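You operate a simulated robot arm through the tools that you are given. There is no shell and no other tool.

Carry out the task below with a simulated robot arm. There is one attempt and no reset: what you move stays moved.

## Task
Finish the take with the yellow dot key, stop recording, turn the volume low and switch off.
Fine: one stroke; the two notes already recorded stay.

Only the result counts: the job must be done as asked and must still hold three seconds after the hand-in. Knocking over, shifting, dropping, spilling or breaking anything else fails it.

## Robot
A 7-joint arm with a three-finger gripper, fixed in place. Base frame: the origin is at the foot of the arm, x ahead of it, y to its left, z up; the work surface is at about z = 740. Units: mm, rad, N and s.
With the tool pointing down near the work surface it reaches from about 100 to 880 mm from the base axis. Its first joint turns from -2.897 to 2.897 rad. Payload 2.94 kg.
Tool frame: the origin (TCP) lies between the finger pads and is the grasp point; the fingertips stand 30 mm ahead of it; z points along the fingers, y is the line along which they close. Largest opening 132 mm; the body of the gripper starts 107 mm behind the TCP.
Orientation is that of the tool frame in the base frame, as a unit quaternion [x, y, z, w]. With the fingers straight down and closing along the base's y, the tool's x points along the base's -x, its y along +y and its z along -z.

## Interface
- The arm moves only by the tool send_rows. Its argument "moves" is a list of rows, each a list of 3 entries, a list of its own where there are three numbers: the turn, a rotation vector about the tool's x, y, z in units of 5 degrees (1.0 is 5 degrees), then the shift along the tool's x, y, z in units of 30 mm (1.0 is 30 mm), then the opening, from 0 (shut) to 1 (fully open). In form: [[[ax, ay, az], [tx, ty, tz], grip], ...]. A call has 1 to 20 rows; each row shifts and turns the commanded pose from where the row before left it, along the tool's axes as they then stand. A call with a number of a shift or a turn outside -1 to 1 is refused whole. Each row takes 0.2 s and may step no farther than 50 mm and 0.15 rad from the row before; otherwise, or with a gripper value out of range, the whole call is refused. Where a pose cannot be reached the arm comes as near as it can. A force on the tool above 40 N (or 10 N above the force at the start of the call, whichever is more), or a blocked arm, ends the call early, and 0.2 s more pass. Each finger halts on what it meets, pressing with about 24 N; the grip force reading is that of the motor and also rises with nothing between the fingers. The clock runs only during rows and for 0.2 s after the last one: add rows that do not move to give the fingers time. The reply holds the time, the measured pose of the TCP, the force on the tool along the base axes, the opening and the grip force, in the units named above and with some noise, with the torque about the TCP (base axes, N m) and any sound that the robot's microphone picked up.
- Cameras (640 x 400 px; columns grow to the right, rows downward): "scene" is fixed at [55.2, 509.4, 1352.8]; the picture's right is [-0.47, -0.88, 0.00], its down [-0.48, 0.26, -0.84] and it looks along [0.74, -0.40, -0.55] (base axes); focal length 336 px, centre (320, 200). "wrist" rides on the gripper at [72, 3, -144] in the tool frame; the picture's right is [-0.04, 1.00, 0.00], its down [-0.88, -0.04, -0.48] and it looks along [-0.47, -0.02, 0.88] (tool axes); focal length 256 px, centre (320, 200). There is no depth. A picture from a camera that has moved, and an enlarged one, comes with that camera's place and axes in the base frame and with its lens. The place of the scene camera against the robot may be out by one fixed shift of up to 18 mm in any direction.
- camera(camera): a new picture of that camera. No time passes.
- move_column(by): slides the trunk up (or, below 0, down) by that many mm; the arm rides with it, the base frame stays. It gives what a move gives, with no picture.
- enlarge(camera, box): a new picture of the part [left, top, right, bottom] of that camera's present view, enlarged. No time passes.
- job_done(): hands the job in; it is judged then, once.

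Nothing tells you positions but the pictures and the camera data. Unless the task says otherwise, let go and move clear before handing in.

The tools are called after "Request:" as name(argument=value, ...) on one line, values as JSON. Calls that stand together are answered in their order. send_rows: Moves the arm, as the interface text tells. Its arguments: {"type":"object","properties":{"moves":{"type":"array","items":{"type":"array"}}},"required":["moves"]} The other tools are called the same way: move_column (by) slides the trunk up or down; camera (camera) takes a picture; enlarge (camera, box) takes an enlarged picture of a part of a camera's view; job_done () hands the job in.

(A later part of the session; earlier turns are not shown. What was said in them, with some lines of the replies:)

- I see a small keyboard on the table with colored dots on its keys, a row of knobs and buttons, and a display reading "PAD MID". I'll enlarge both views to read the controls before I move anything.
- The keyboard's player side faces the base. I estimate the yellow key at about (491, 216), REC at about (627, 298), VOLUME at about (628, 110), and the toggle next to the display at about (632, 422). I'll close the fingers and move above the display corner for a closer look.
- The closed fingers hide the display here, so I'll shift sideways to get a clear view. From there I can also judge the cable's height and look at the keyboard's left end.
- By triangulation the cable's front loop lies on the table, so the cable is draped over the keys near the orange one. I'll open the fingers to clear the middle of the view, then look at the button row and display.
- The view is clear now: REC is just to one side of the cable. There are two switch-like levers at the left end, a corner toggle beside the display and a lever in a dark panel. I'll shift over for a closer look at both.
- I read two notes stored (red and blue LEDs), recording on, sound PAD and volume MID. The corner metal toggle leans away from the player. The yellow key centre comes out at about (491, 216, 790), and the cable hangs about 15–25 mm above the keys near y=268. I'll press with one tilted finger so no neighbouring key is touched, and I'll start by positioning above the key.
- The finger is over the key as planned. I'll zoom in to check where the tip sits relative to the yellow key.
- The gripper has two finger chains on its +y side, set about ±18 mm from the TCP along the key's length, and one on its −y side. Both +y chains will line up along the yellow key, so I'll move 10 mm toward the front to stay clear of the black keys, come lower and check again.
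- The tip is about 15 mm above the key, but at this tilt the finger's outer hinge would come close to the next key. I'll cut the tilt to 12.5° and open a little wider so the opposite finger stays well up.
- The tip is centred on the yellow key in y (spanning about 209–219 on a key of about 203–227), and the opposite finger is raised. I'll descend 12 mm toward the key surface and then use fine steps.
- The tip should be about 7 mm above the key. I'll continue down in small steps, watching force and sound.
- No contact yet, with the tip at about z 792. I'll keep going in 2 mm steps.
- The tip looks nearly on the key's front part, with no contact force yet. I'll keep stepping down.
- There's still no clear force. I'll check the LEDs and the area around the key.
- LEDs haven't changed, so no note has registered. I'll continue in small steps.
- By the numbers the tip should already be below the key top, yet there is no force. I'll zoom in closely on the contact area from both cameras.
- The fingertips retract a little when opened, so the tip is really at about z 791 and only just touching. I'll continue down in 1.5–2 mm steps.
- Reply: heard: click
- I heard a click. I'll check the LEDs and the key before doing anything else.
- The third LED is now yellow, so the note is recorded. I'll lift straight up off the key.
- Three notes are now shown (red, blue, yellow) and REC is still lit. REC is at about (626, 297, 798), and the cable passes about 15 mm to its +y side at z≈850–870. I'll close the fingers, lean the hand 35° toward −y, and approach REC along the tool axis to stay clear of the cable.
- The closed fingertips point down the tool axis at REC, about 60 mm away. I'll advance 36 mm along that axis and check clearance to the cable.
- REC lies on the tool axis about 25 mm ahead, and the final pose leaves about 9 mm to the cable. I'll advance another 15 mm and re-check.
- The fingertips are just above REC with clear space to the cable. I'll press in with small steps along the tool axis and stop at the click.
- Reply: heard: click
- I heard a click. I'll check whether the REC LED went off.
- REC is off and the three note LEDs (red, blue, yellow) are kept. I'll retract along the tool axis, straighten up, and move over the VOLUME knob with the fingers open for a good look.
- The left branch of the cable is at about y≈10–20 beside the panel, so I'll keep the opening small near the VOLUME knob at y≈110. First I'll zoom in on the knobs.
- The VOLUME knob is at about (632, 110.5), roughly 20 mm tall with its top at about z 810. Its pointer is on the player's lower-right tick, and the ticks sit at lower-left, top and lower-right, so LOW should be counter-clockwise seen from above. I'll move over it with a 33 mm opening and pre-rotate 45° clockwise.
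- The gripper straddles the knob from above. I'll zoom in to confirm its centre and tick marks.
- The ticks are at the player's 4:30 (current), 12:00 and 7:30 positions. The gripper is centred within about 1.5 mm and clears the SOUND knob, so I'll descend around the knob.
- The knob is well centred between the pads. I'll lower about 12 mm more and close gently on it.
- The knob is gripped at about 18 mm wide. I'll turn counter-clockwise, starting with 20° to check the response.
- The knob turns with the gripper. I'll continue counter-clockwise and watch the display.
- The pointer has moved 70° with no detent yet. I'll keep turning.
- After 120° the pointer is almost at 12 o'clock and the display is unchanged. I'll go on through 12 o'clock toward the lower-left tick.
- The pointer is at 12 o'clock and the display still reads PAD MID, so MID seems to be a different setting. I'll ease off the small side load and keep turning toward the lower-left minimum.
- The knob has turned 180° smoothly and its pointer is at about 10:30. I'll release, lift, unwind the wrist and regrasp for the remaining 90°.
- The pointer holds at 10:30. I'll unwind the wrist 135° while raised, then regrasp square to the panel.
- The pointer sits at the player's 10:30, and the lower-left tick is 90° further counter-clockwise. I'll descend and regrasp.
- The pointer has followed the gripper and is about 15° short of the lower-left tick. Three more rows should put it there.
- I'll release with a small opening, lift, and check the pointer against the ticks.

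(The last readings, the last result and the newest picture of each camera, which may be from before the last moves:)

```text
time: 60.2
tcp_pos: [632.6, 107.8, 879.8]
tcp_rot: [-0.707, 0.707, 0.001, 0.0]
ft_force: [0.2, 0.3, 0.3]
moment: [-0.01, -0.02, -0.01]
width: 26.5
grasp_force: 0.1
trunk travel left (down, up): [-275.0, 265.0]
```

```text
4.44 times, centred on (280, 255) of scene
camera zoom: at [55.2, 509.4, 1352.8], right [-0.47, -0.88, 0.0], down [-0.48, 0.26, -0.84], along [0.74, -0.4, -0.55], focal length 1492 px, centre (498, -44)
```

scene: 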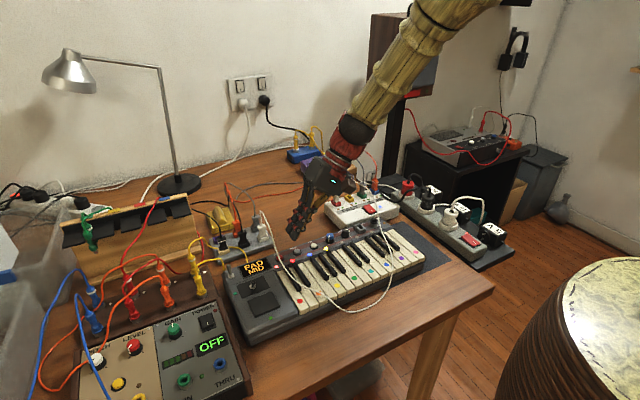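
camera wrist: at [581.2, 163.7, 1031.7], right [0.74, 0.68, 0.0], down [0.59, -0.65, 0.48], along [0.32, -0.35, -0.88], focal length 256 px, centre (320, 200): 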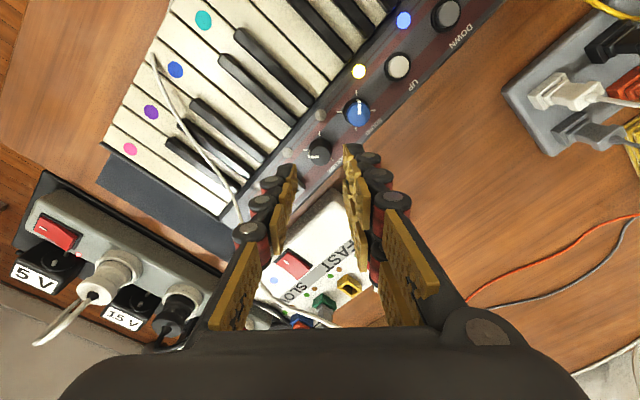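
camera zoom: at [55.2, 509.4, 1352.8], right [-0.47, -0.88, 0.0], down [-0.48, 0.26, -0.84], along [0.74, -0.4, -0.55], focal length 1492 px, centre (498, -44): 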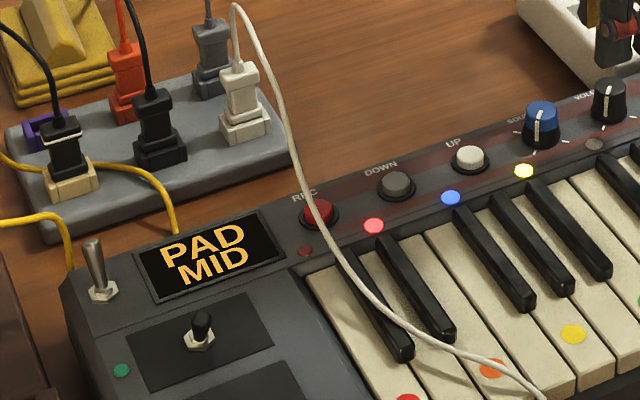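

The pointer now lines up with the lower-left (minimum) tick, so volume is low. The power toggle at the keyboard's far corner is last. I'll go up and over the cable and view the toggle from the −y side.

Request:
send_rows(moves=[[[0, 0, 0], [0, 0, -0.9], 0.2], [[0, 0, 0], [0, 0, -0.9], 0.2], [[0, 0, 0], [0, 0, -0.9], 0.2], [[0, 0, 0], [-0.93, 0, 0], 0.2], [[0, 0, 0], [-0.93, 0, 0], 0.2], [[0, 0, 0], [-0.93, 0, 0], 0.2], [[0, 0, 0], [-0.93, 0, 0], 0.2], [[0, 0, 0], [-0.93, 0, 0], 0.2], [[0, 0, 0], [-0.93, 0, 0], 0.2], [[0, 0, 0], [-0.93, 0, 0], 0], [[0, 0, 0], [-0.93, 0, 0], 0], [[0, 0, 0], [-0.93, 0, 0], 0], [[0, 0, 0], [0, 0, 0], 0]])

Request:
camera(camera="wrist")

Request:
camera(camera="scene")

```text
time: 63.0
tcp_pos: [633.5, 360.3, 962.4]
tcp_rot: [0.707, -0.707, 0.0, -0.001]
ft_force: [-0.1, 0.6, 0.7]
moment: [-0.01, 0.01, 0.0]
width: 0.0
grasp_force: 24.2
trunk travel left (down, up): [-275.0, 265.0]
```

```text
taken
camera wrist: at [627.9, 287.3, 1104.8], right [-1.0, 0.04, 0.0], down [0.04, 0.88, 0.48], along [0.02, 0.47, -0.88], focal length 256 px, centre (320, 200)
```

wrist: 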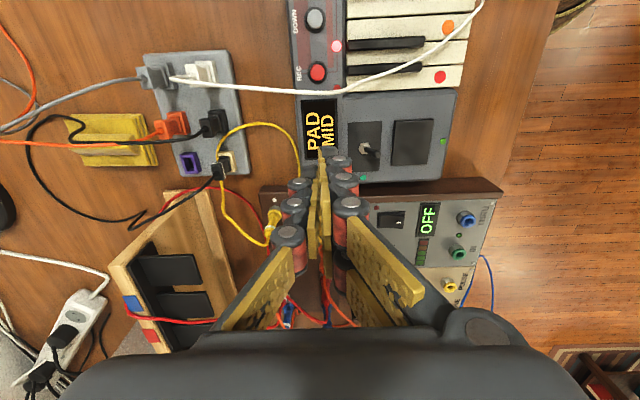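

```text
taken
```

scene: 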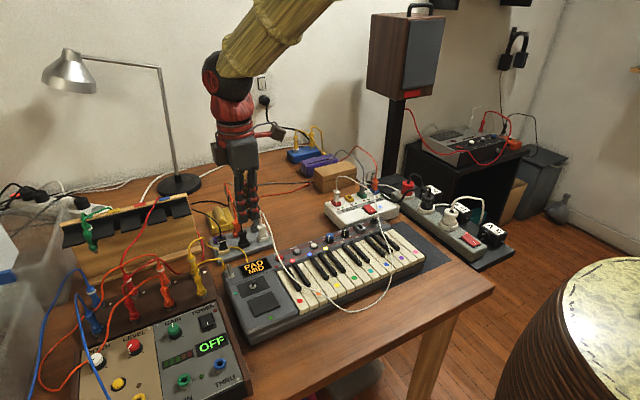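

The fingers hide the toggle from here. I'll open them to look between.

Request:
send_rows(moves=[[[0, 0, 0], [0, 0, 0], 1], [[0, 0, 0], [0, 0, 0], 1], [[0, 0, 0], [0, 0, 0], 1], [[0, 0, 0], [0, 0, 0], 1], [[0, 0, 0], [0, 0, 0], 1], [[0, 0, 0], [0, 0, 0], 1], [[0, 0, 0], [0, 0, 0], 1], [[0, 0, 0], [0, 0, 0], 1]])

Request:
camera(camera="wrist")

Request:
enlarge(camera="wrist", box=[260, 100, 400, 200])

Request:
enlarge(camera="scene", box=[215, 240, 285, 300])

```text
time: 64.8
tcp_pos: [631.8, 359.6, 962.9]
tcp_rot: [0.708, -0.707, 0.0, 0.0]
ft_force: [0.5, -0.3, 0.0]
moment: [-0.01, 0.01, 0.04]
width: 128.5
grasp_force: 0.1
trunk travel left (down, up): [-275.0, 265.0]
```

```text
taken
camera wrist: at [627.9, 287.0, 1104.8], right [-1.0, 0.04, 0.0], down [0.04, 0.88, 0.48], along [0.02, 0.47, -0.88], focal length 256 px, centre (320, 200)
```

wrist: 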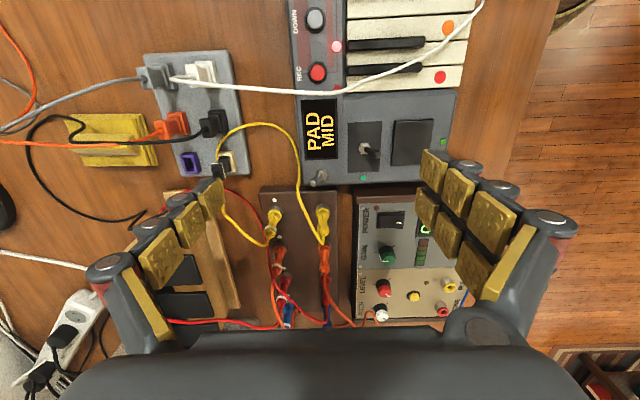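

```text
4.00 times, centred on (330, 150) of wrist
camera zoom: at [627.9, 287.0, 1104.8], right [-1.0, 0.04, 0.0], down [0.04, 0.88, 0.48], along [0.02, 0.47, -0.88], focal length 1024 px, centre (280, 400)
```

zoom: 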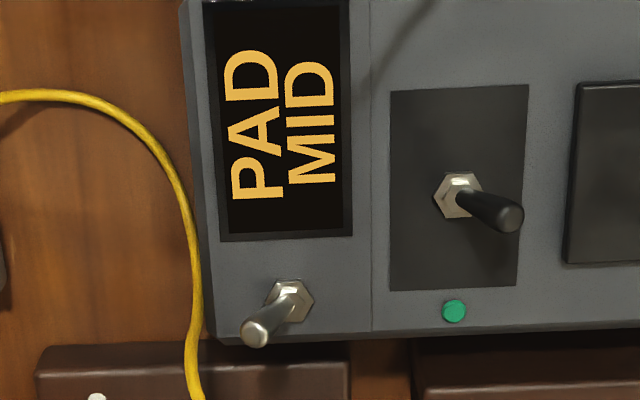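

```text
6.67 times, centred on (250, 270) of scene
camera zoom: at [55.2, 509.4, 1352.8], right [-0.47, -0.88, 0.0], down [-0.48, 0.26, -0.84], along [0.74, -0.4, -0.55], focal length 2238 px, centre (787, -267)
```

zoom: 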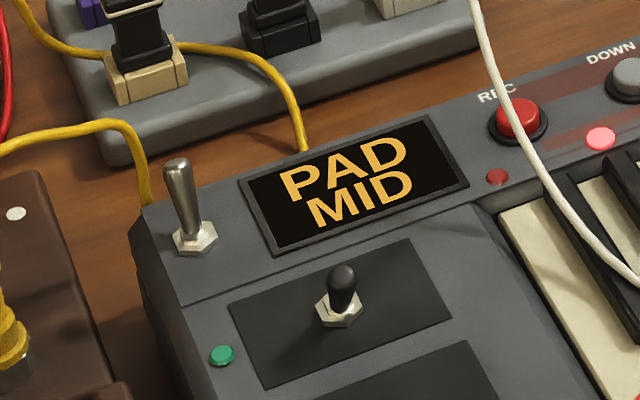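

From the pictures the corner metal toggle leans +x (base at about (631, 418, 790), tip at about (642, 419, 814)). The black lever in the panel leans −x. I'll enlarge both to look for any labels before choosing the power switch.

Request:
enlarge(camera="wrist", box=[300, 140, 360, 190])

Request:
enlarge(camera="wrist", box=[345, 110, 455, 185])

Request:
enlarge(camera="scene", box=[225, 255, 265, 285])

Request:
enlarge(camera="scene", box=[230, 270, 300, 330])

```text
8.00 times, centred on (330, 165) of wrist
camera zoom: at [627.9, 287.0, 1104.8], right [-1.0, 0.04, 0.0], down [0.04, 0.88, 0.48], along [0.02, 0.47, -0.88], focal length 2048 px, centre (240, 480)
```

zoom: 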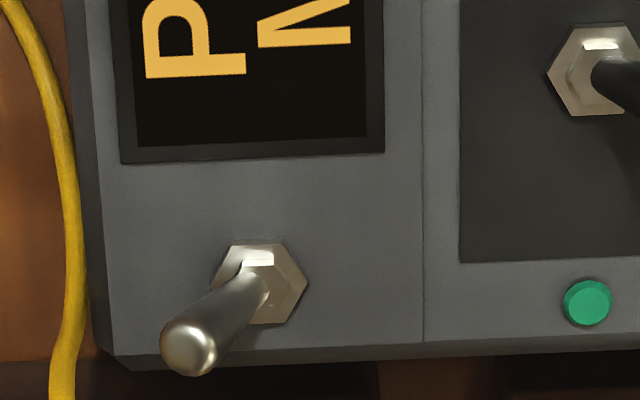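

```text
5.33 times, centred on (400, 148) of wrist
camera zoom: at [627.9, 287.0, 1104.8], right [-1.0, 0.04, 0.0], down [0.04, 0.88, 0.48], along [0.02, 0.47, -0.88], focal length 1365 px, centre (-107, 480)
```

zoom: 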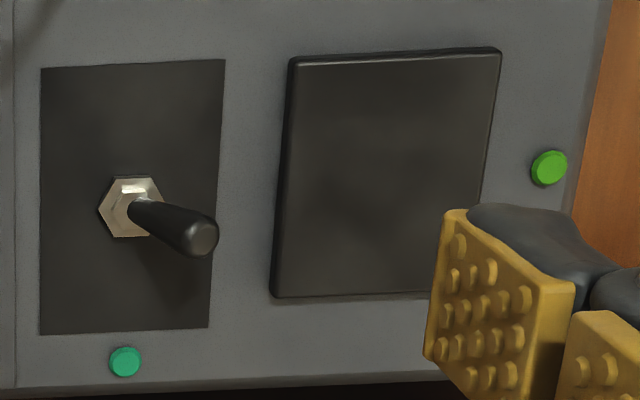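

```text
13.33 times, centred on (245, 270) of scene
camera zoom: at [55.2, 509.4, 1352.8], right [-0.47, -0.88, 0.0], down [-0.48, 0.26, -0.84], along [0.74, -0.4, -0.55], focal length 4476 px, centre (1320, -733)
```

zoom: 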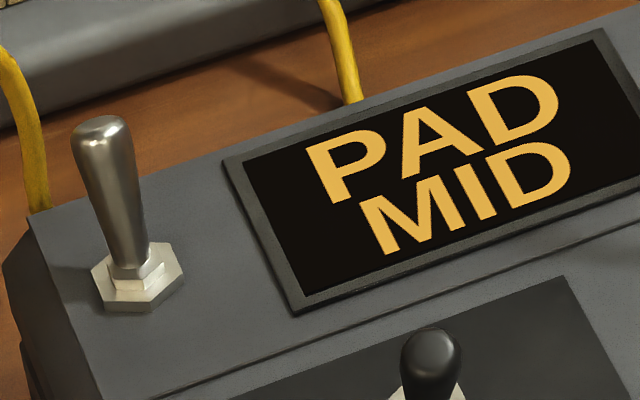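

```text
6.67 times, centred on (265, 300) of scene
camera zoom: at [55.2, 509.4, 1352.8], right [-0.47, -0.88, 0.0], down [-0.48, 0.26, -0.84], along [0.74, -0.4, -0.55], focal length 2238 px, centre (687, -467)
```

zoom: 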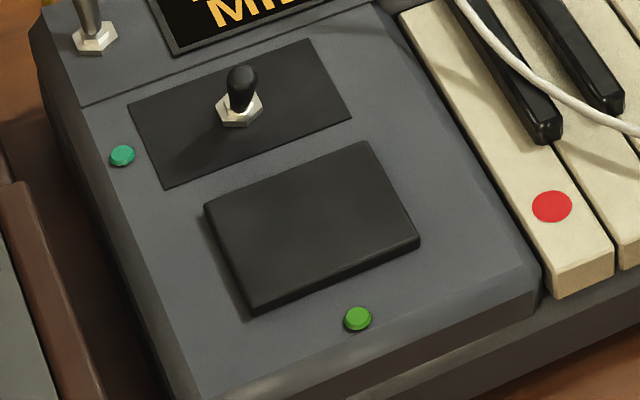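

There are no labels. The metal bat toggle beside the display, leaning away from the player, is the natural power switch, while the black lever belongs with the pad as a performance control. I'll turn square, close the fingers, and move to just behind (+x of) the metal toggle at a safe height.

Request:
send_rows(moves=[[[0, 0, 1], [0, 0, 0], 0.5], [[0, 0, 1], [0, 0, 0], 0], [[0, 0, 1], [0, 0, 0], 0], [[0, 0, 1], [0, 0, 0], 0], [[0, 0, 1], [0, 0, 0], 0], [[0, 0, 1], [0, 0, 0], 0], [[0, 0, 1], [0, 0, 0], 0], [[0, 0, 1], [0, 0, 0], 0], [[0, 0, 1], [0, 0, 0], 0], [[0, 0, 1], [0, 0, 0], 0], [[0, 0, 1], [0, 0, 0], 0], [[0, 0, 1], [0, 0, 0], 0], [[0, 0, 1], [0, 0, 0], 0], [[0, 0, 1], [0, 0, 0], 0], [[0, 0, 1], [0, 0, 0], 0], [[0, 0, 1], [0, 0, 0], 0], [[0, 0, 1], [0, 0, 0], 0], [[0, 0, 1], [0, 0, 0], 0], [[0, 0, 0], [0, 0, 0], 0]])

Request:
send_rows(moves=[[[0, 0, 0], [-0.36, 0.44, 0.5], 0], [[0, 0, 0], [-0.36, 0.44, 0.5], 0], [[0, 0, 0], [-0.36, 0.44, 0.5], 0], [[0, 0, 0], [-0.36, 0.44, 0.5], 0], [[0, 0, 0], [0, 0, 0], 0]])

Request:
camera(camera="wrist")

Request:
enlarge(camera="scene", box=[190, 200, 290, 280])

```text
time: 68.8
tcp_pos: [632.7, 361.7, 961.0]
tcp_rot: [0.001, 1.0, 0.0, -0.001]
ft_force: [0.1, -0.4, 0.1]
moment: [-0.01, -0.03, 0.06]
width: 0.0
grasp_force: 24.0
trunk travel left (down, up): [-275.0, 265.0]
```

```text
time: 70.0
tcp_pos: [675.3, 415.5, 900.0]
tcp_rot: [0.0, 1.0, 0.001, 0.0]
ft_force: [0.3, -0.6, 0.5]
moment: [0.0, 0.0, -0.02]
width: 0.1
grasp_force: 23.5
trunk travel left (down, up): [-275.0, 265.0]
```

```text
taken
camera wrist: at [601.6, 418.1, 1042.7], right [0.04, 1.0, 0.0], down [0.88, -0.04, 0.48], along [0.48, -0.02, -0.88], focal length 256 px, centre (320, 200)
```

wrist: 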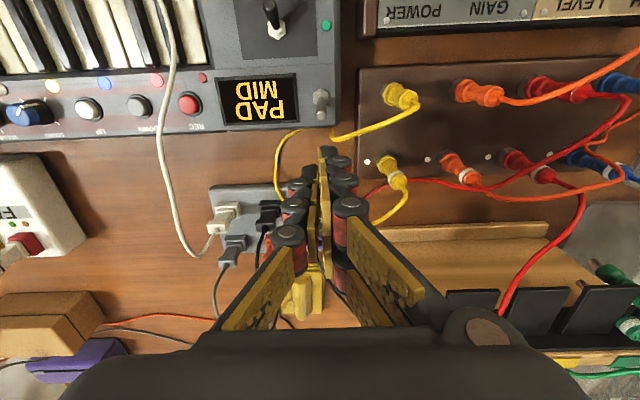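

```text
5.00 times, centred on (240, 240) of scene
camera zoom: at [55.2, 509.4, 1352.8], right [-0.47, -0.88, 0.0], down [-0.48, 0.26, -0.84], along [0.74, -0.4, -0.55], focal length 1678 px, centre (720, 0)
```

zoom: 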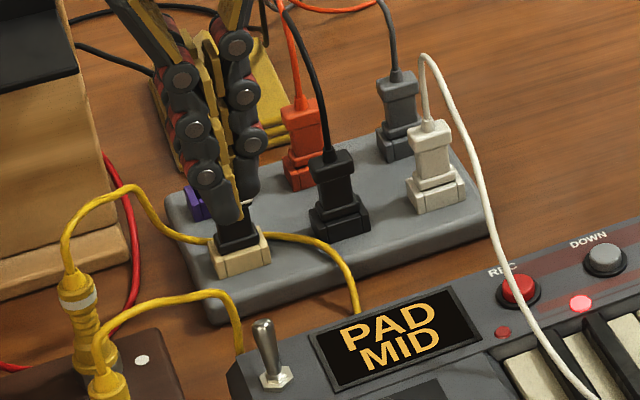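

Now I'll zoom in on the toggle and the yellow cable behind it, to make sure my fingers will clear them on the way down.

Request:
enlarge(camera="wrist", box=[260, 70, 430, 190])

Request:
enlarge(camera="scene", box=[200, 235, 270, 285])

```text
3.33 times, centred on (345, 130) of wrist
camera zoom: at [601.6, 418.1, 1042.7], right [0.04, 1.0, 0.0], down [0.88, -0.04, 0.48], along [0.48, -0.02, -0.88], focal length 853 px, centre (237, 433)
```

zoom: 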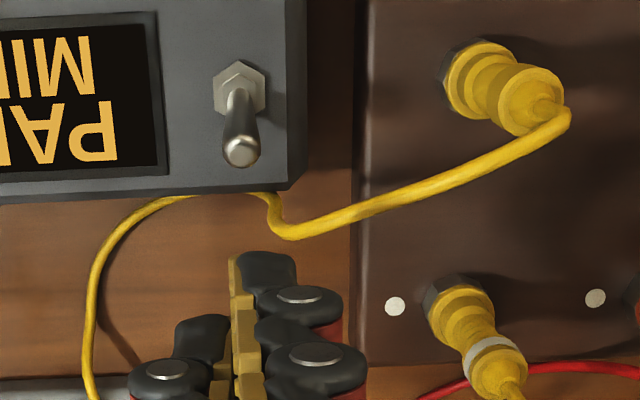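

```text
8.00 times, centred on (235, 260) of scene
camera zoom: at [55.2, 509.4, 1352.8], right [-0.47, -0.88, 0.0], down [-0.48, 0.26, -0.84], along [0.74, -0.4, -0.55], focal length 2685 px, centre (1000, -280)
```

zoom: 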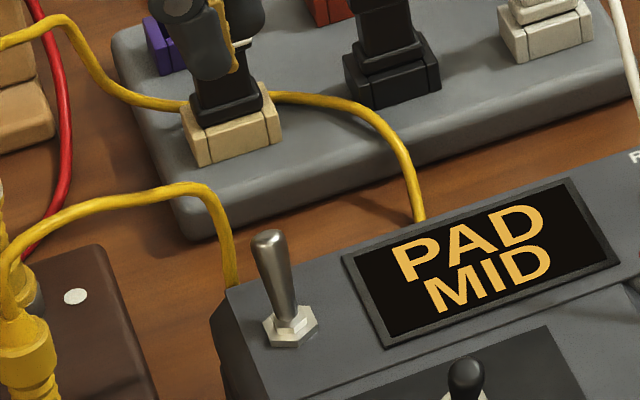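

The yellow cable forms a hump at about (665, 430, 815), right behind the toggle. To avoid it I'll use the single −y finger alone: turn the gripper so that finger is behind the lever at y≈402–420, tilt it 20° so the other two fingers stay high, and then pull toward −x. First I'll raise and rotate.

Request:
send_rows(moves=[[[0, 0, 0], [0, 0, -0.7], 0], [[0, 0, 0], [0, 0, -0.7], 0], [[0, 0, -1], [0, 0, 0], 0], [[0, 0, -1], [0, 0, 0], 0], [[0, 0, -1], [0, 0, 0], 0], [[0, 0, -1], [0, 0, 0], 0], [[0, 0, -1], [0, 0, 0], 0], [[0, 0, -1], [0, 0, 0], 0], [[0, 0, -1], [0, 0, 0], 0], [[0, 0, -1], [0, 0, 0], 0], [[0, 0, -1], [0, 0, 0], 0], [[0, 0, -1], [0, 0, 0], 0], [[0, 0, -1], [0, 0, 0], 0], [[0, 0, -1], [0, 0, 0], 0], [[0, 0, -1], [0, 0, 0], 0], [[0, 0, -1], [0, 0, 0], 0], [[0, 0, -1], [0, 0, 0], 0], [[0, 0, -1], [0, 0, 0], 0], [[0, 0, -1], [0, 0, 0], 0], [[0, 0, -1], [0, 0, 0], 0]])

Request:
send_rows(moves=[[[0, 0, 0], [0.056, 0.533, 0], 0.2], [[0, 0, 0], [0.056, 0.533, 0], 0.4], [[0, 0, 0], [0.056, 0.533, 0], 0.5], [[-1, 0, 0], [0, 0, 0], 0.5], [[-1, 0, 0], [0, 0, 0], 0.5], [[-1, 0, 0], [0, 0, 0], 0.5], [[-1, 0, 0], [0, 0, 0], 0.5], [[0, 0, 0], [0, 0, 0], 0.5]])

Request:
camera(camera="wrist")

Request:
enlarge(camera="scene", box=[190, 190, 310, 290])

```text
time: 74.2
tcp_pos: [677.8, 412.8, 945.0]
tcp_rot: [0.708, -0.706, -0.001, 0.001]
ft_force: [-0.5, 0.2, 1.1]
moment: [0.0, -0.01, -0.02]
width: 0.0
grasp_force: 23.6
trunk travel left (down, up): [-275.0, 265.0]
```

```text
time: 76.0
tcp_pos: [630.5, 409.5, 943.8]
tcp_rot: [0.696, -0.696, -0.124, 0.123]
ft_force: [1.1, 0.1, 0.4]
moment: [0.04, 0.04, -0.01]
width: 66.0
grasp_force: 0.0
trunk travel left (down, up): [-275.0, 265.0]
```

```text
taken
camera wrist: at [673.9, 336.4, 1078.9], right [-0.94, 0.04, 0.34], down [0.2, 0.88, 0.43], along [-0.28, 0.48, -0.83], focal length 256 px, centre (320, 200)
```

wrist: 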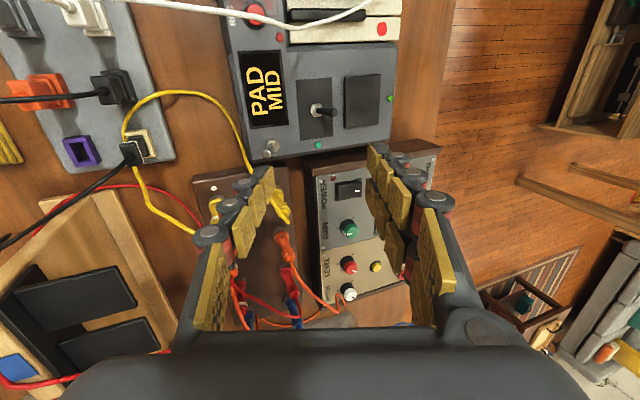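

```text
4.00 times, centred on (250, 240) of scene
camera zoom: at [55.2, 509.4, 1352.8], right [-0.47, -0.88, 0.0], down [-0.48, 0.26, -0.84], along [0.74, -0.4, -0.55], focal length 1343 px, centre (600, 40)
```

zoom: 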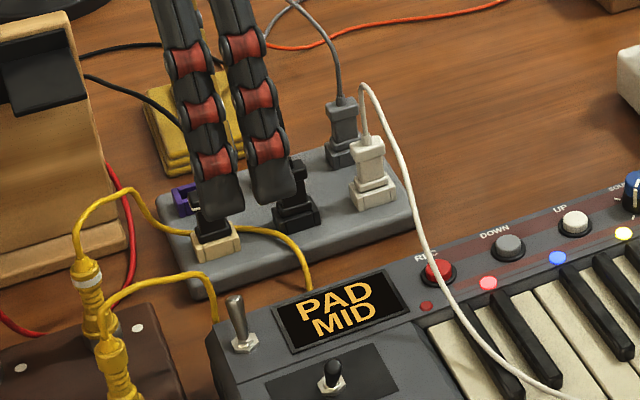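

The single finger is above and behind the toggle. I'll descend 60 mm vertically and re-check against the lever and the yellow cable.

Request:
send_rows(moves=[[[0, 0, 0], [-0.02, -0.228, 0.627], 0.5], [[0, 0, 0], [-0.02, -0.228, 0.627], 0.5], [[0, 0, 0], [-0.01, -0.228, 0.627], 0.5], [[0, 0, 0], [0, 0, 0], 0.5]])

Request:
enlarge(camera="wrist", box=[190, 90, 330, 200])

Request:
enlarge(camera="scene", box=[205, 215, 285, 285])

```text
time: 77.0
tcp_pos: [629.4, 409.4, 883.5]
tcp_rot: [0.697, -0.696, -0.123, 0.124]
ft_force: [-0.2, -0.4, 0.6]
moment: [0.03, 0.01, 0.0]
width: 65.9
grasp_force: 0.1
trunk travel left (down, up): [-275.0, 265.0]
```

```text
3.64 times, centred on (260, 145) of wrist
camera zoom: at [673.9, 338.3, 1019.4], right [-0.94, 0.04, 0.34], down [0.2, 0.88, 0.43], along [-0.28, 0.48, -0.83], focal length 931 px, centre (538, 400)
```

zoom: 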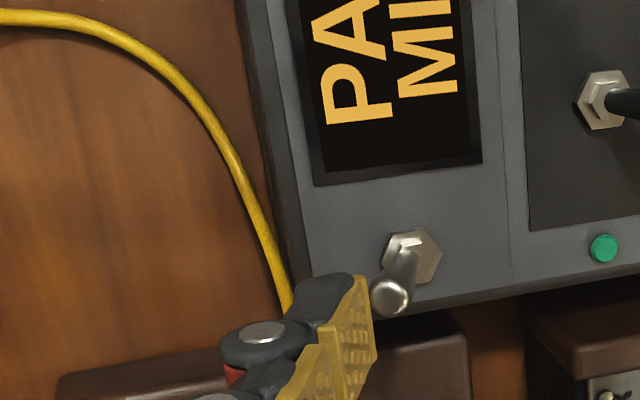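

```text
5.71 times, centred on (245, 250) of scene
camera zoom: at [55.2, 509.4, 1352.8], right [-0.47, -0.88, 0.0], down [-0.48, 0.26, -0.84], along [0.74, -0.4, -0.55], focal length 1918 px, centre (749, -86)
```

zoom: 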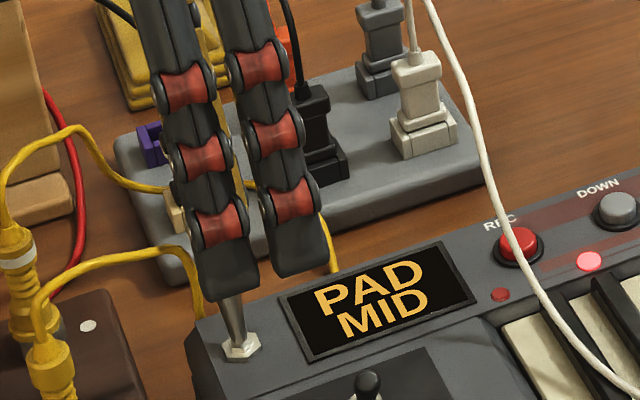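

Clear so far, with the finger behind the lever and the yellow cable off to +y. I'll descend another 22 mm and check again.

Request:
send_rows(moves=[[[0, 0, 0], [0, -0.125, 0.344], 0.5], [[0, 0, 0], [0, -0.125, 0.344], 0.5], [[0, 0, 0], [0, 0, 0], 0.5]])

Request:
enlarge(camera="wrist", box=[190, 90, 330, 200])

Request:
enlarge(camera="scene", box=[205, 225, 275, 285])

```text
time: 77.8
tcp_pos: [629.7, 409.1, 861.0]
tcp_rot: [-0.696, 0.697, 0.122, -0.122]
ft_force: [0.1, -0.2, -0.3]
moment: [0.01, 0.02, 0.03]
width: 65.8
grasp_force: 0.0
trunk travel left (down, up): [-275.0, 265.0]
```

```text
3.64 times, centred on (260, 145) of wrist
camera zoom: at [674.4, 336.8, 997.0], right [-0.94, 0.04, 0.34], down [0.2, 0.88, 0.43], along [-0.28, 0.48, -0.83], focal length 931 px, centre (538, 400)
```

zoom: 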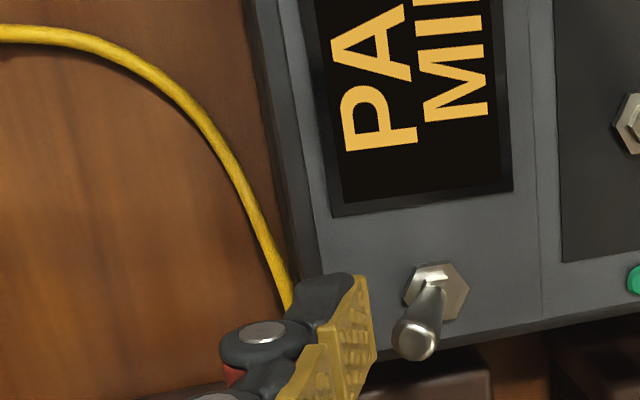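

```text
6.67 times, centred on (240, 255) of scene
camera zoom: at [55.2, 509.4, 1352.8], right [-0.47, -0.88, 0.0], down [-0.48, 0.26, -0.84], along [0.74, -0.4, -0.55], focal length 2238 px, centre (853, -167)
```

zoom: 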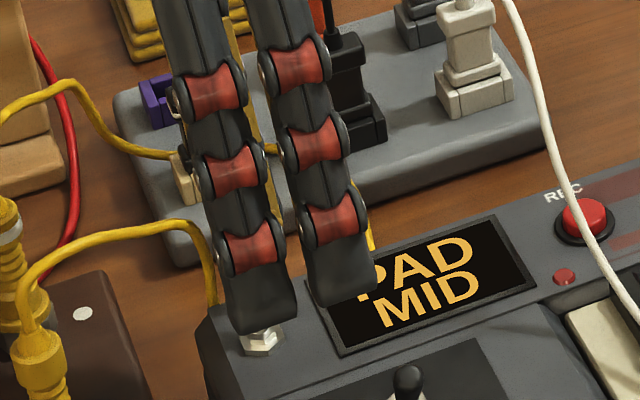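

The lever is near the edge of the finger's width, so I'll shift 2 mm toward +y and 1.5 mm toward +x. Then I'll finish the descent in two small steps.

Request:
send_rows(moves=[[[0, 0, 0], [-0.067, -0.161, 0.296], 0.5], [[0, 0, 0], [0, 0, 0], 0.5]])

Request:
send_rows(moves=[[[0, 0, 0], [0, -0.114, 0.313], 0.5], [[0, 0, 0], [0, 0, 0], 0.5]])

Request:
enlarge(camera="wrist", box=[210, 110, 350, 220])

Request:
enlarge(camera="scene", box=[205, 225, 275, 285])

```text
time: 78.4
tcp_pos: [631.1, 411.9, 852.9]
tcp_rot: [0.697, -0.696, -0.123, 0.123]
ft_force: [-0.3, 0.2, -0.5]
moment: [-0.01, 0.0, 0.0]
width: 65.8
grasp_force: 0.0
trunk travel left (down, up): [-275.0, 265.0]
```

```text
time: 79.0
tcp_pos: [630.9, 411.2, 841.4]
tcp_rot: [-0.696, 0.696, 0.123, -0.123]
ft_force: [0.7, -0.3, -0.3]
moment: [0.02, 0.02, -0.04]
width: 65.9
grasp_force: 0.0
trunk travel left (down, up): [-275.0, 265.0]
```

```text
3.64 times, centred on (280, 165) of wrist
camera zoom: at [675.3, 339.1, 976.9], right [-0.94, 0.04, 0.34], down [0.2, 0.88, 0.43], along [-0.28, 0.47, -0.83], focal length 931 px, centre (466, 327)
```

zoom: 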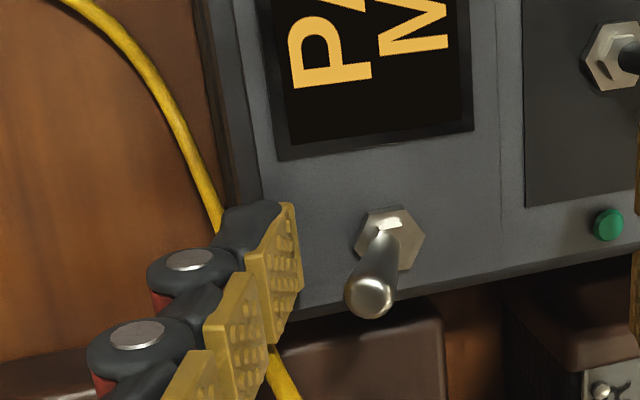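

```text
6.67 times, centred on (240, 255) of scene
camera zoom: at [55.2, 509.4, 1352.8], right [-0.47, -0.88, 0.0], down [-0.48, 0.26, -0.84], along [0.74, -0.4, -0.55], focal length 2238 px, centre (853, -167)
```

zoom: 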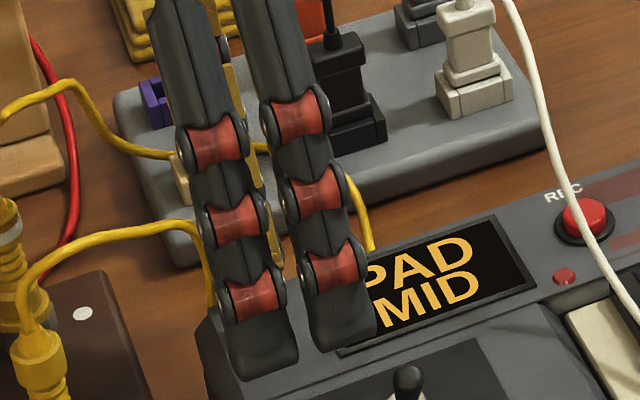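

The finger is behind the lever with about 9 mm to contact. I'll lower 3 mm for a better bite and then move toward −x in small steps.

Request:
send_rows(moves=[[[0, 0, 0], [0, -0.034, 0.094], 0.5], [[0, 0, 0], [0, 0.125, 0.0456], 0.5], [[0, 0, 0], [0, 0.125, 0.0456], 0.5], [[0, 0, 0], [0, 0, 0], 0.5]])

Request:
enlarge(camera="wrist", box=[210, 110, 350, 220])

```text
time: 80.0
tcp_pos: [622.7, 410.9, 838.2]
tcp_rot: [0.697, -0.696, -0.122, 0.123]
ft_force: [-0.4, 0.2, 0.3]
moment: [0.02, -0.01, 0.0]
width: 65.8
grasp_force: 0.1
trunk travel left (down, up): [-275.0, 265.0]
```

```text
3.64 times, centred on (280, 165) of wrist
camera zoom: at [667.1, 339.2, 973.4], right [-0.94, 0.04, 0.34], down [0.2, 0.88, 0.43], along [-0.28, 0.47, -0.83], focal length 931 px, centre (466, 327)
```

zoom: 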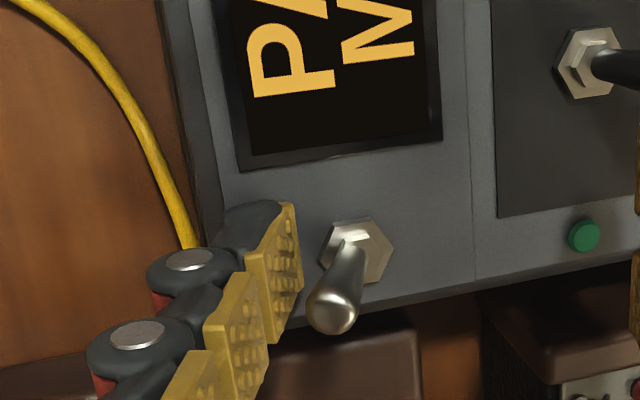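

The lever would meet only the edge of the pad. Shifting the whole finger closer to the yellow cable is risky, so I'll roll the tool 15°. That swings the fingertip toward +y, squarely behind the lever, while the finger's upper part stays put.

Request:
send_rows(moves=[[[0, -1, 0], [0, 0, 0], 0.5], [[0, 0, 0], [0, 0, 0], 0.5]])

Request:
enlarge(camera="wrist", box=[210, 110, 350, 220])

```text
time: 80.6
tcp_pos: [622.3, 411.2, 839.2]
tcp_rot: [-0.69, 0.701, 0.153, -0.092]
ft_force: [0.4, -0.3, 1.0]
moment: [0.02, 0.02, -0.02]
width: 66.4
grasp_force: 0.1
trunk travel left (down, up): [-275.0, 265.0]
```

```text
3.64 times, centred on (280, 165) of wrist
camera zoom: at [665.0, 327.2, 967.0], right [-0.94, 0.04, 0.35], down [0.22, 0.83, 0.5], along [-0.27, 0.55, -0.79], focal length 931 px, centre (466, 327)
```

zoom: 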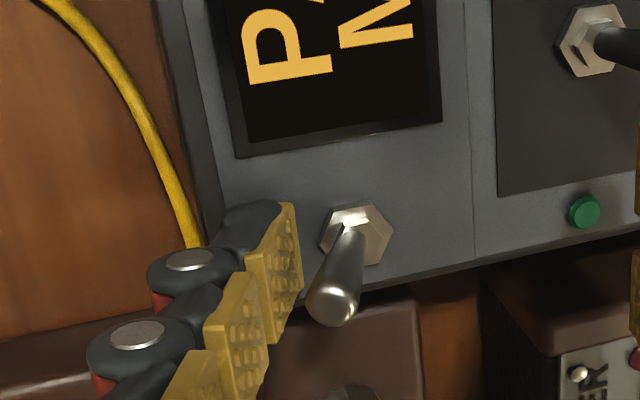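

The roll is going the right way. Two more steps.

Request:
send_rows(moves=[[[0, -1, 0], [0, 0, 0], 0.5], [[0, -1, 0], [0, 0, 0], 0.5], [[0, 0, 0], [0, 0, 0], 0.5]])

Request:
enlarge(camera="wrist", box=[210, 110, 350, 220])

Request:
enlarge(camera="scene", box=[205, 225, 275, 285])

```text
time: 81.4
tcp_pos: [622.0, 411.8, 838.6]
tcp_rot: [-0.674, 0.707, 0.213, -0.031]
ft_force: [-0.5, -0.7, 0.6]
moment: [-0.03, 0.01, 0.03]
width: 65.8
grasp_force: 0.1
trunk travel left (down, up): [-275.0, 265.0]
```

```text
3.64 times, centred on (280, 165) of wrist
camera zoom: at [659.1, 304.2, 951.6], right [-0.93, 0.04, 0.35], down [0.27, 0.73, 0.63], along [-0.23, 0.69, -0.69], focal length 931 px, centre (466, 327)
```

zoom: 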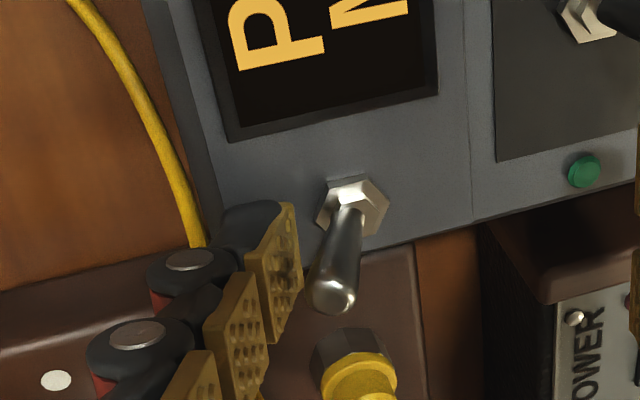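

```text
6.67 times, centred on (240, 255) of scene
camera zoom: at [55.2, 509.4, 1352.8], right [-0.47, -0.88, 0.0], down [-0.48, 0.26, -0.84], along [0.74, -0.4, -0.55], focal length 2238 px, centre (853, -167)
```

zoom: 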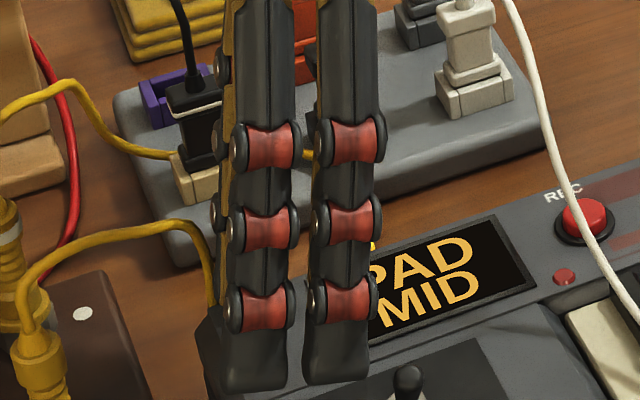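

The lever tip is now centred on the pad's width, with about 2 mm to go. I'll push toward −x in 4 mm steps.

Request:
send_rows(moves=[[[0, 0, 0], [0.012, 0.125, 0.044], 0.5], [[0, 0, 0], [0.012, 0.125, 0.044], 0.5], [[0, 0, 0], [0, 0, 0], 0.5]])

Request:
enlarge(camera="wrist", box=[210, 110, 350, 220])

```text
time: 82.2
tcp_pos: [615.0, 411.8, 838.0]
tcp_rot: [-0.674, 0.707, 0.212, -0.03]
ft_force: [3.7, -0.2, -1.1]
moment: [0.0, -0.11, 0.0]
width: 68.2
grasp_force: 1.5
trunk travel left (down, up): [-275.0, 265.0]
```

```text
3.64 times, centred on (280, 165) of wrist
camera zoom: at [651.2, 304.3, 951.9], right [-0.94, 0.04, 0.35], down [0.27, 0.73, 0.63], along [-0.23, 0.69, -0.69], focal length 931 px, centre (466, 327)
```

zoom: 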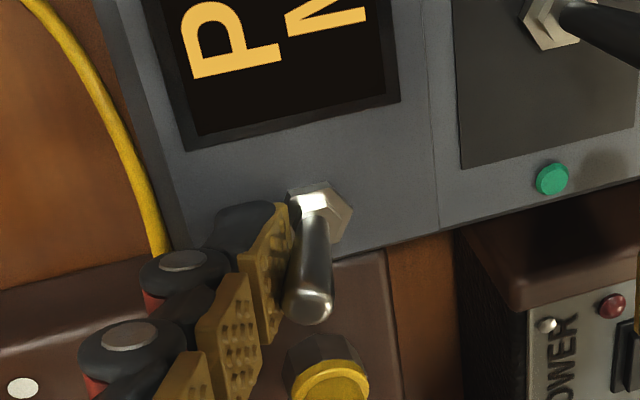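

The finger has contacted the lever (3.7 N) and it is starting to move. I'll continue.

Request:
send_rows(moves=[[[0, 0, 0], [0.012, 0.125, 0.044], 0.5], [[0, 0, 0], [0.012, 0.125, 0.044], 0.5], [[0, 0, 0], [0, 0, 0], 0.5]])

Request:
enlarge(camera="wrist", box=[210, 90, 350, 200])

```text
time: 83.0
tcp_pos: [606.6, 411.3, 839.5]
tcp_rot: [-0.674, 0.707, 0.212, -0.03]
ft_force: [6.1, -0.9, 5.5]
moment: [0.06, -0.31, -0.02]
width: 69.3
grasp_force: 2.2
trunk travel left (down, up): [-275.0, 265.0]
heard: click
```

```text
3.64 times, centred on (280, 145) of wrist
camera zoom: at [642.4, 304.8, 952.8], right [-0.94, 0.04, 0.35], down [0.27, 0.73, 0.63], along [-0.23, 0.69, -0.69], focal length 931 px, centre (466, 400)
```

zoom: 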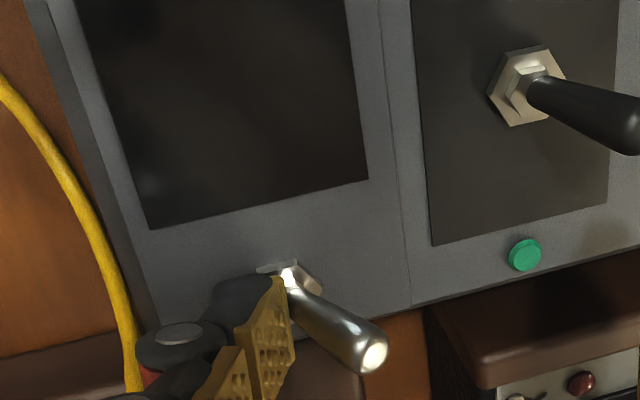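

I heard a click. The display is dark and the lever has flipped toward −x, so the keyboard is off. I'll back off slightly and lift straight up.

Request:
send_rows(moves=[[[0, 0, 0], [-0.012, -0.125, -0.044], 0.5], [[0, 0, 0], [-0.081, 0.114, -0.303], 0.5], [[0, 0, 0], [-0.162, 0.2287, -0.6055], 0.5], [[0, 0, 0], [-0.162, 0.2287, -0.6055], 0.5], [[0, 0, 0], [-0.162, 0.2287, -0.6055], 0.5], [[0, 0, 0], [-0.162, 0.2287, -0.6055], 0.5], [[0, 0, 0], [-0.162, 0.2287, -0.6055], 0.5], [[0, 0, 0], [0, 0, 0], 0.5]])

Request:
camera(camera="wrist")

Request:
camera(camera="scene")

Request:
enlarge(camera="scene", box=[200, 200, 400, 320])

```text
time: 84.8
tcp_pos: [609.6, 412.0, 948.6]
tcp_rot: [-0.674, 0.707, 0.213, -0.032]
ft_force: [-0.2, -0.2, -0.2]
moment: [0.01, -0.01, 0.02]
width: 65.9
grasp_force: 0.1
trunk travel left (down, up): [-275.0, 265.0]
```

```text
taken
camera wrist: at [646.4, 305.2, 1061.8], right [-0.93, 0.04, 0.35], down [0.27, 0.73, 0.63], along [-0.23, 0.69, -0.69], focal length 256 px, centre (320, 200)
```

wrist: 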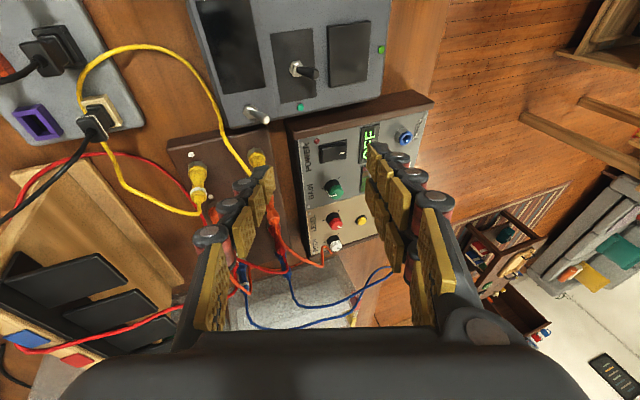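

```text
taken
```

scene: 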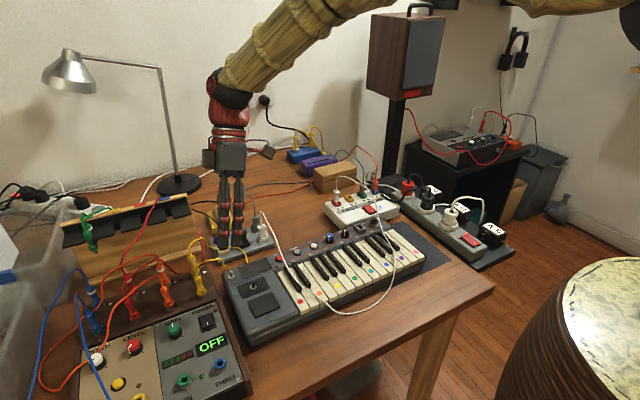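

```text
3.20 times, centred on (300, 260) of scene
camera zoom: at [55.2, 509.4, 1352.8], right [-0.47, -0.88, 0.0], down [-0.48, 0.26, -0.84], along [0.74, -0.4, -0.55], focal length 1074 px, centre (384, 8)
```

zoom: 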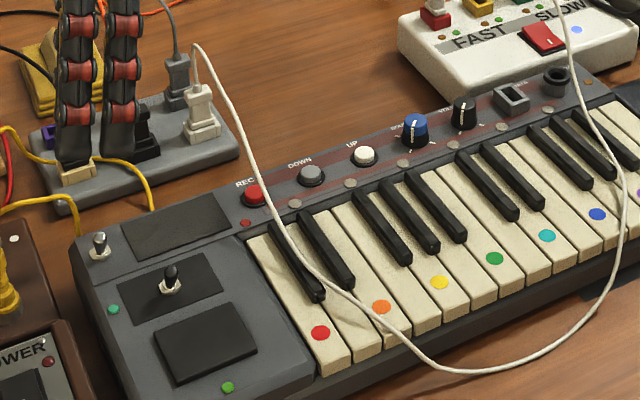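

The keyboard is off, its display and LEDs are dark, and the cables and plugs look undisturbed. I'll raise the arm well clear and do one last check of the knob and switch before handing in.

Request:
send_rows(moves=[[[0, 0, 0], [-0.162, 0.2287, -0.6055], 0.5], [[0, 0, 0], [-0.162, 0.2287, -0.6055], 0.5], [[0, 0, 0], [-0.162, 0.2287, -0.6055], 0.5], [[0, 0, 0], [-0.162, 0.2287, -0.6055], 0.5], [[0, 0, 0], [0, 0, 0], 0.5]])

Request:
enlarge(camera="scene", box=[330, 215, 380, 250])

Request:
enlarge(camera="scene", box=[200, 230, 280, 290])

```text
time: 86.0
tcp_pos: [608.4, 411.4, 1028.8]
tcp_rot: [-0.675, 0.706, 0.213, -0.031]
ft_force: [0.5, 0.3, 0.0]
moment: [0.0, 0.0, -0.01]
width: 65.8
grasp_force: 0.0
trunk travel left (down, up): [-275.0, 265.0]
```

```text
11.43 times, centred on (355, 232) of scene
camera zoom: at [55.2, 509.4, 1352.8], right [-0.47, -0.88, 0.0], down [-0.48, 0.26, -0.84], along [0.74, -0.4, -0.55], focal length 3836 px, centre (-80, -171)
```

zoom: 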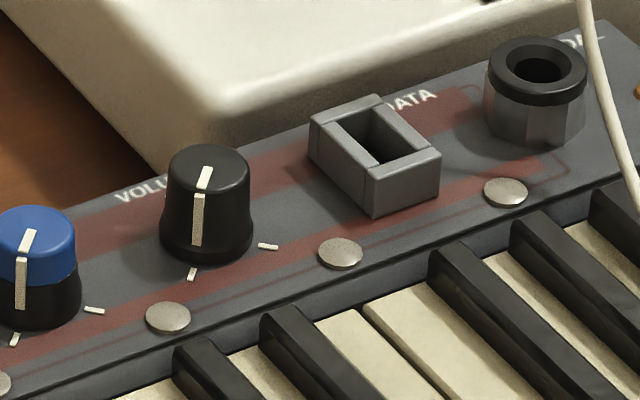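

```text
6.67 times, centred on (240, 260) of scene
camera zoom: at [55.2, 509.4, 1352.8], right [-0.47, -0.88, 0.0], down [-0.48, 0.26, -0.84], along [0.74, -0.4, -0.55], focal length 2238 px, centre (853, -200)
```

zoom: 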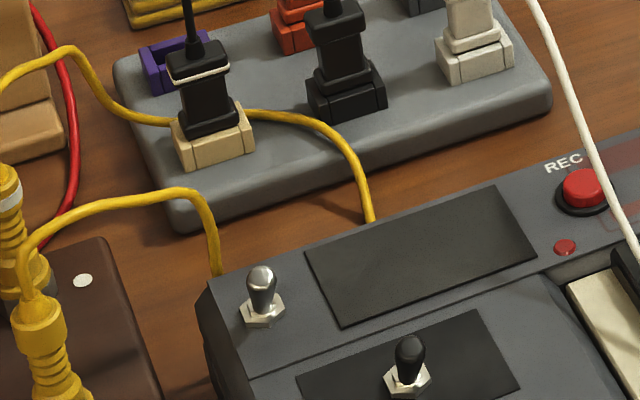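

The volume pointer is on its minimum tick, recording was stopped with all three notes kept, and the toggle is flipped with the display dark. The arm is clear, so I'm handing in.

Request:
job_done()

```text
The job is handed in.
```

I finished the take with one stroke of the yellow dot key, stopped recording, turned the volume low and switched the keyboard off. I then handed the job in, and no verdict came back.

- **Take:** the yellow key clicked once and its LED lit next to the red and blue ones, so both earlier notes stayed.
- **Recording:** one press of REC put its light out, and the three note LEDs stayed lit.
- **Volume:** the knob is turned fully counter-clockwise, with its pointer on the lowest tick. The display read "PAD MID" the whole time I turned it, so the low setting is judged from the tick marks, not from a readout.
- **Power:** neither lever was labelled, so I chose the metal toggle beside the display. Flipping it clicked, and the display and LEDs went dark.

In the last pictures the cables and plugs look undisturbed, and the arm is raised well clear.
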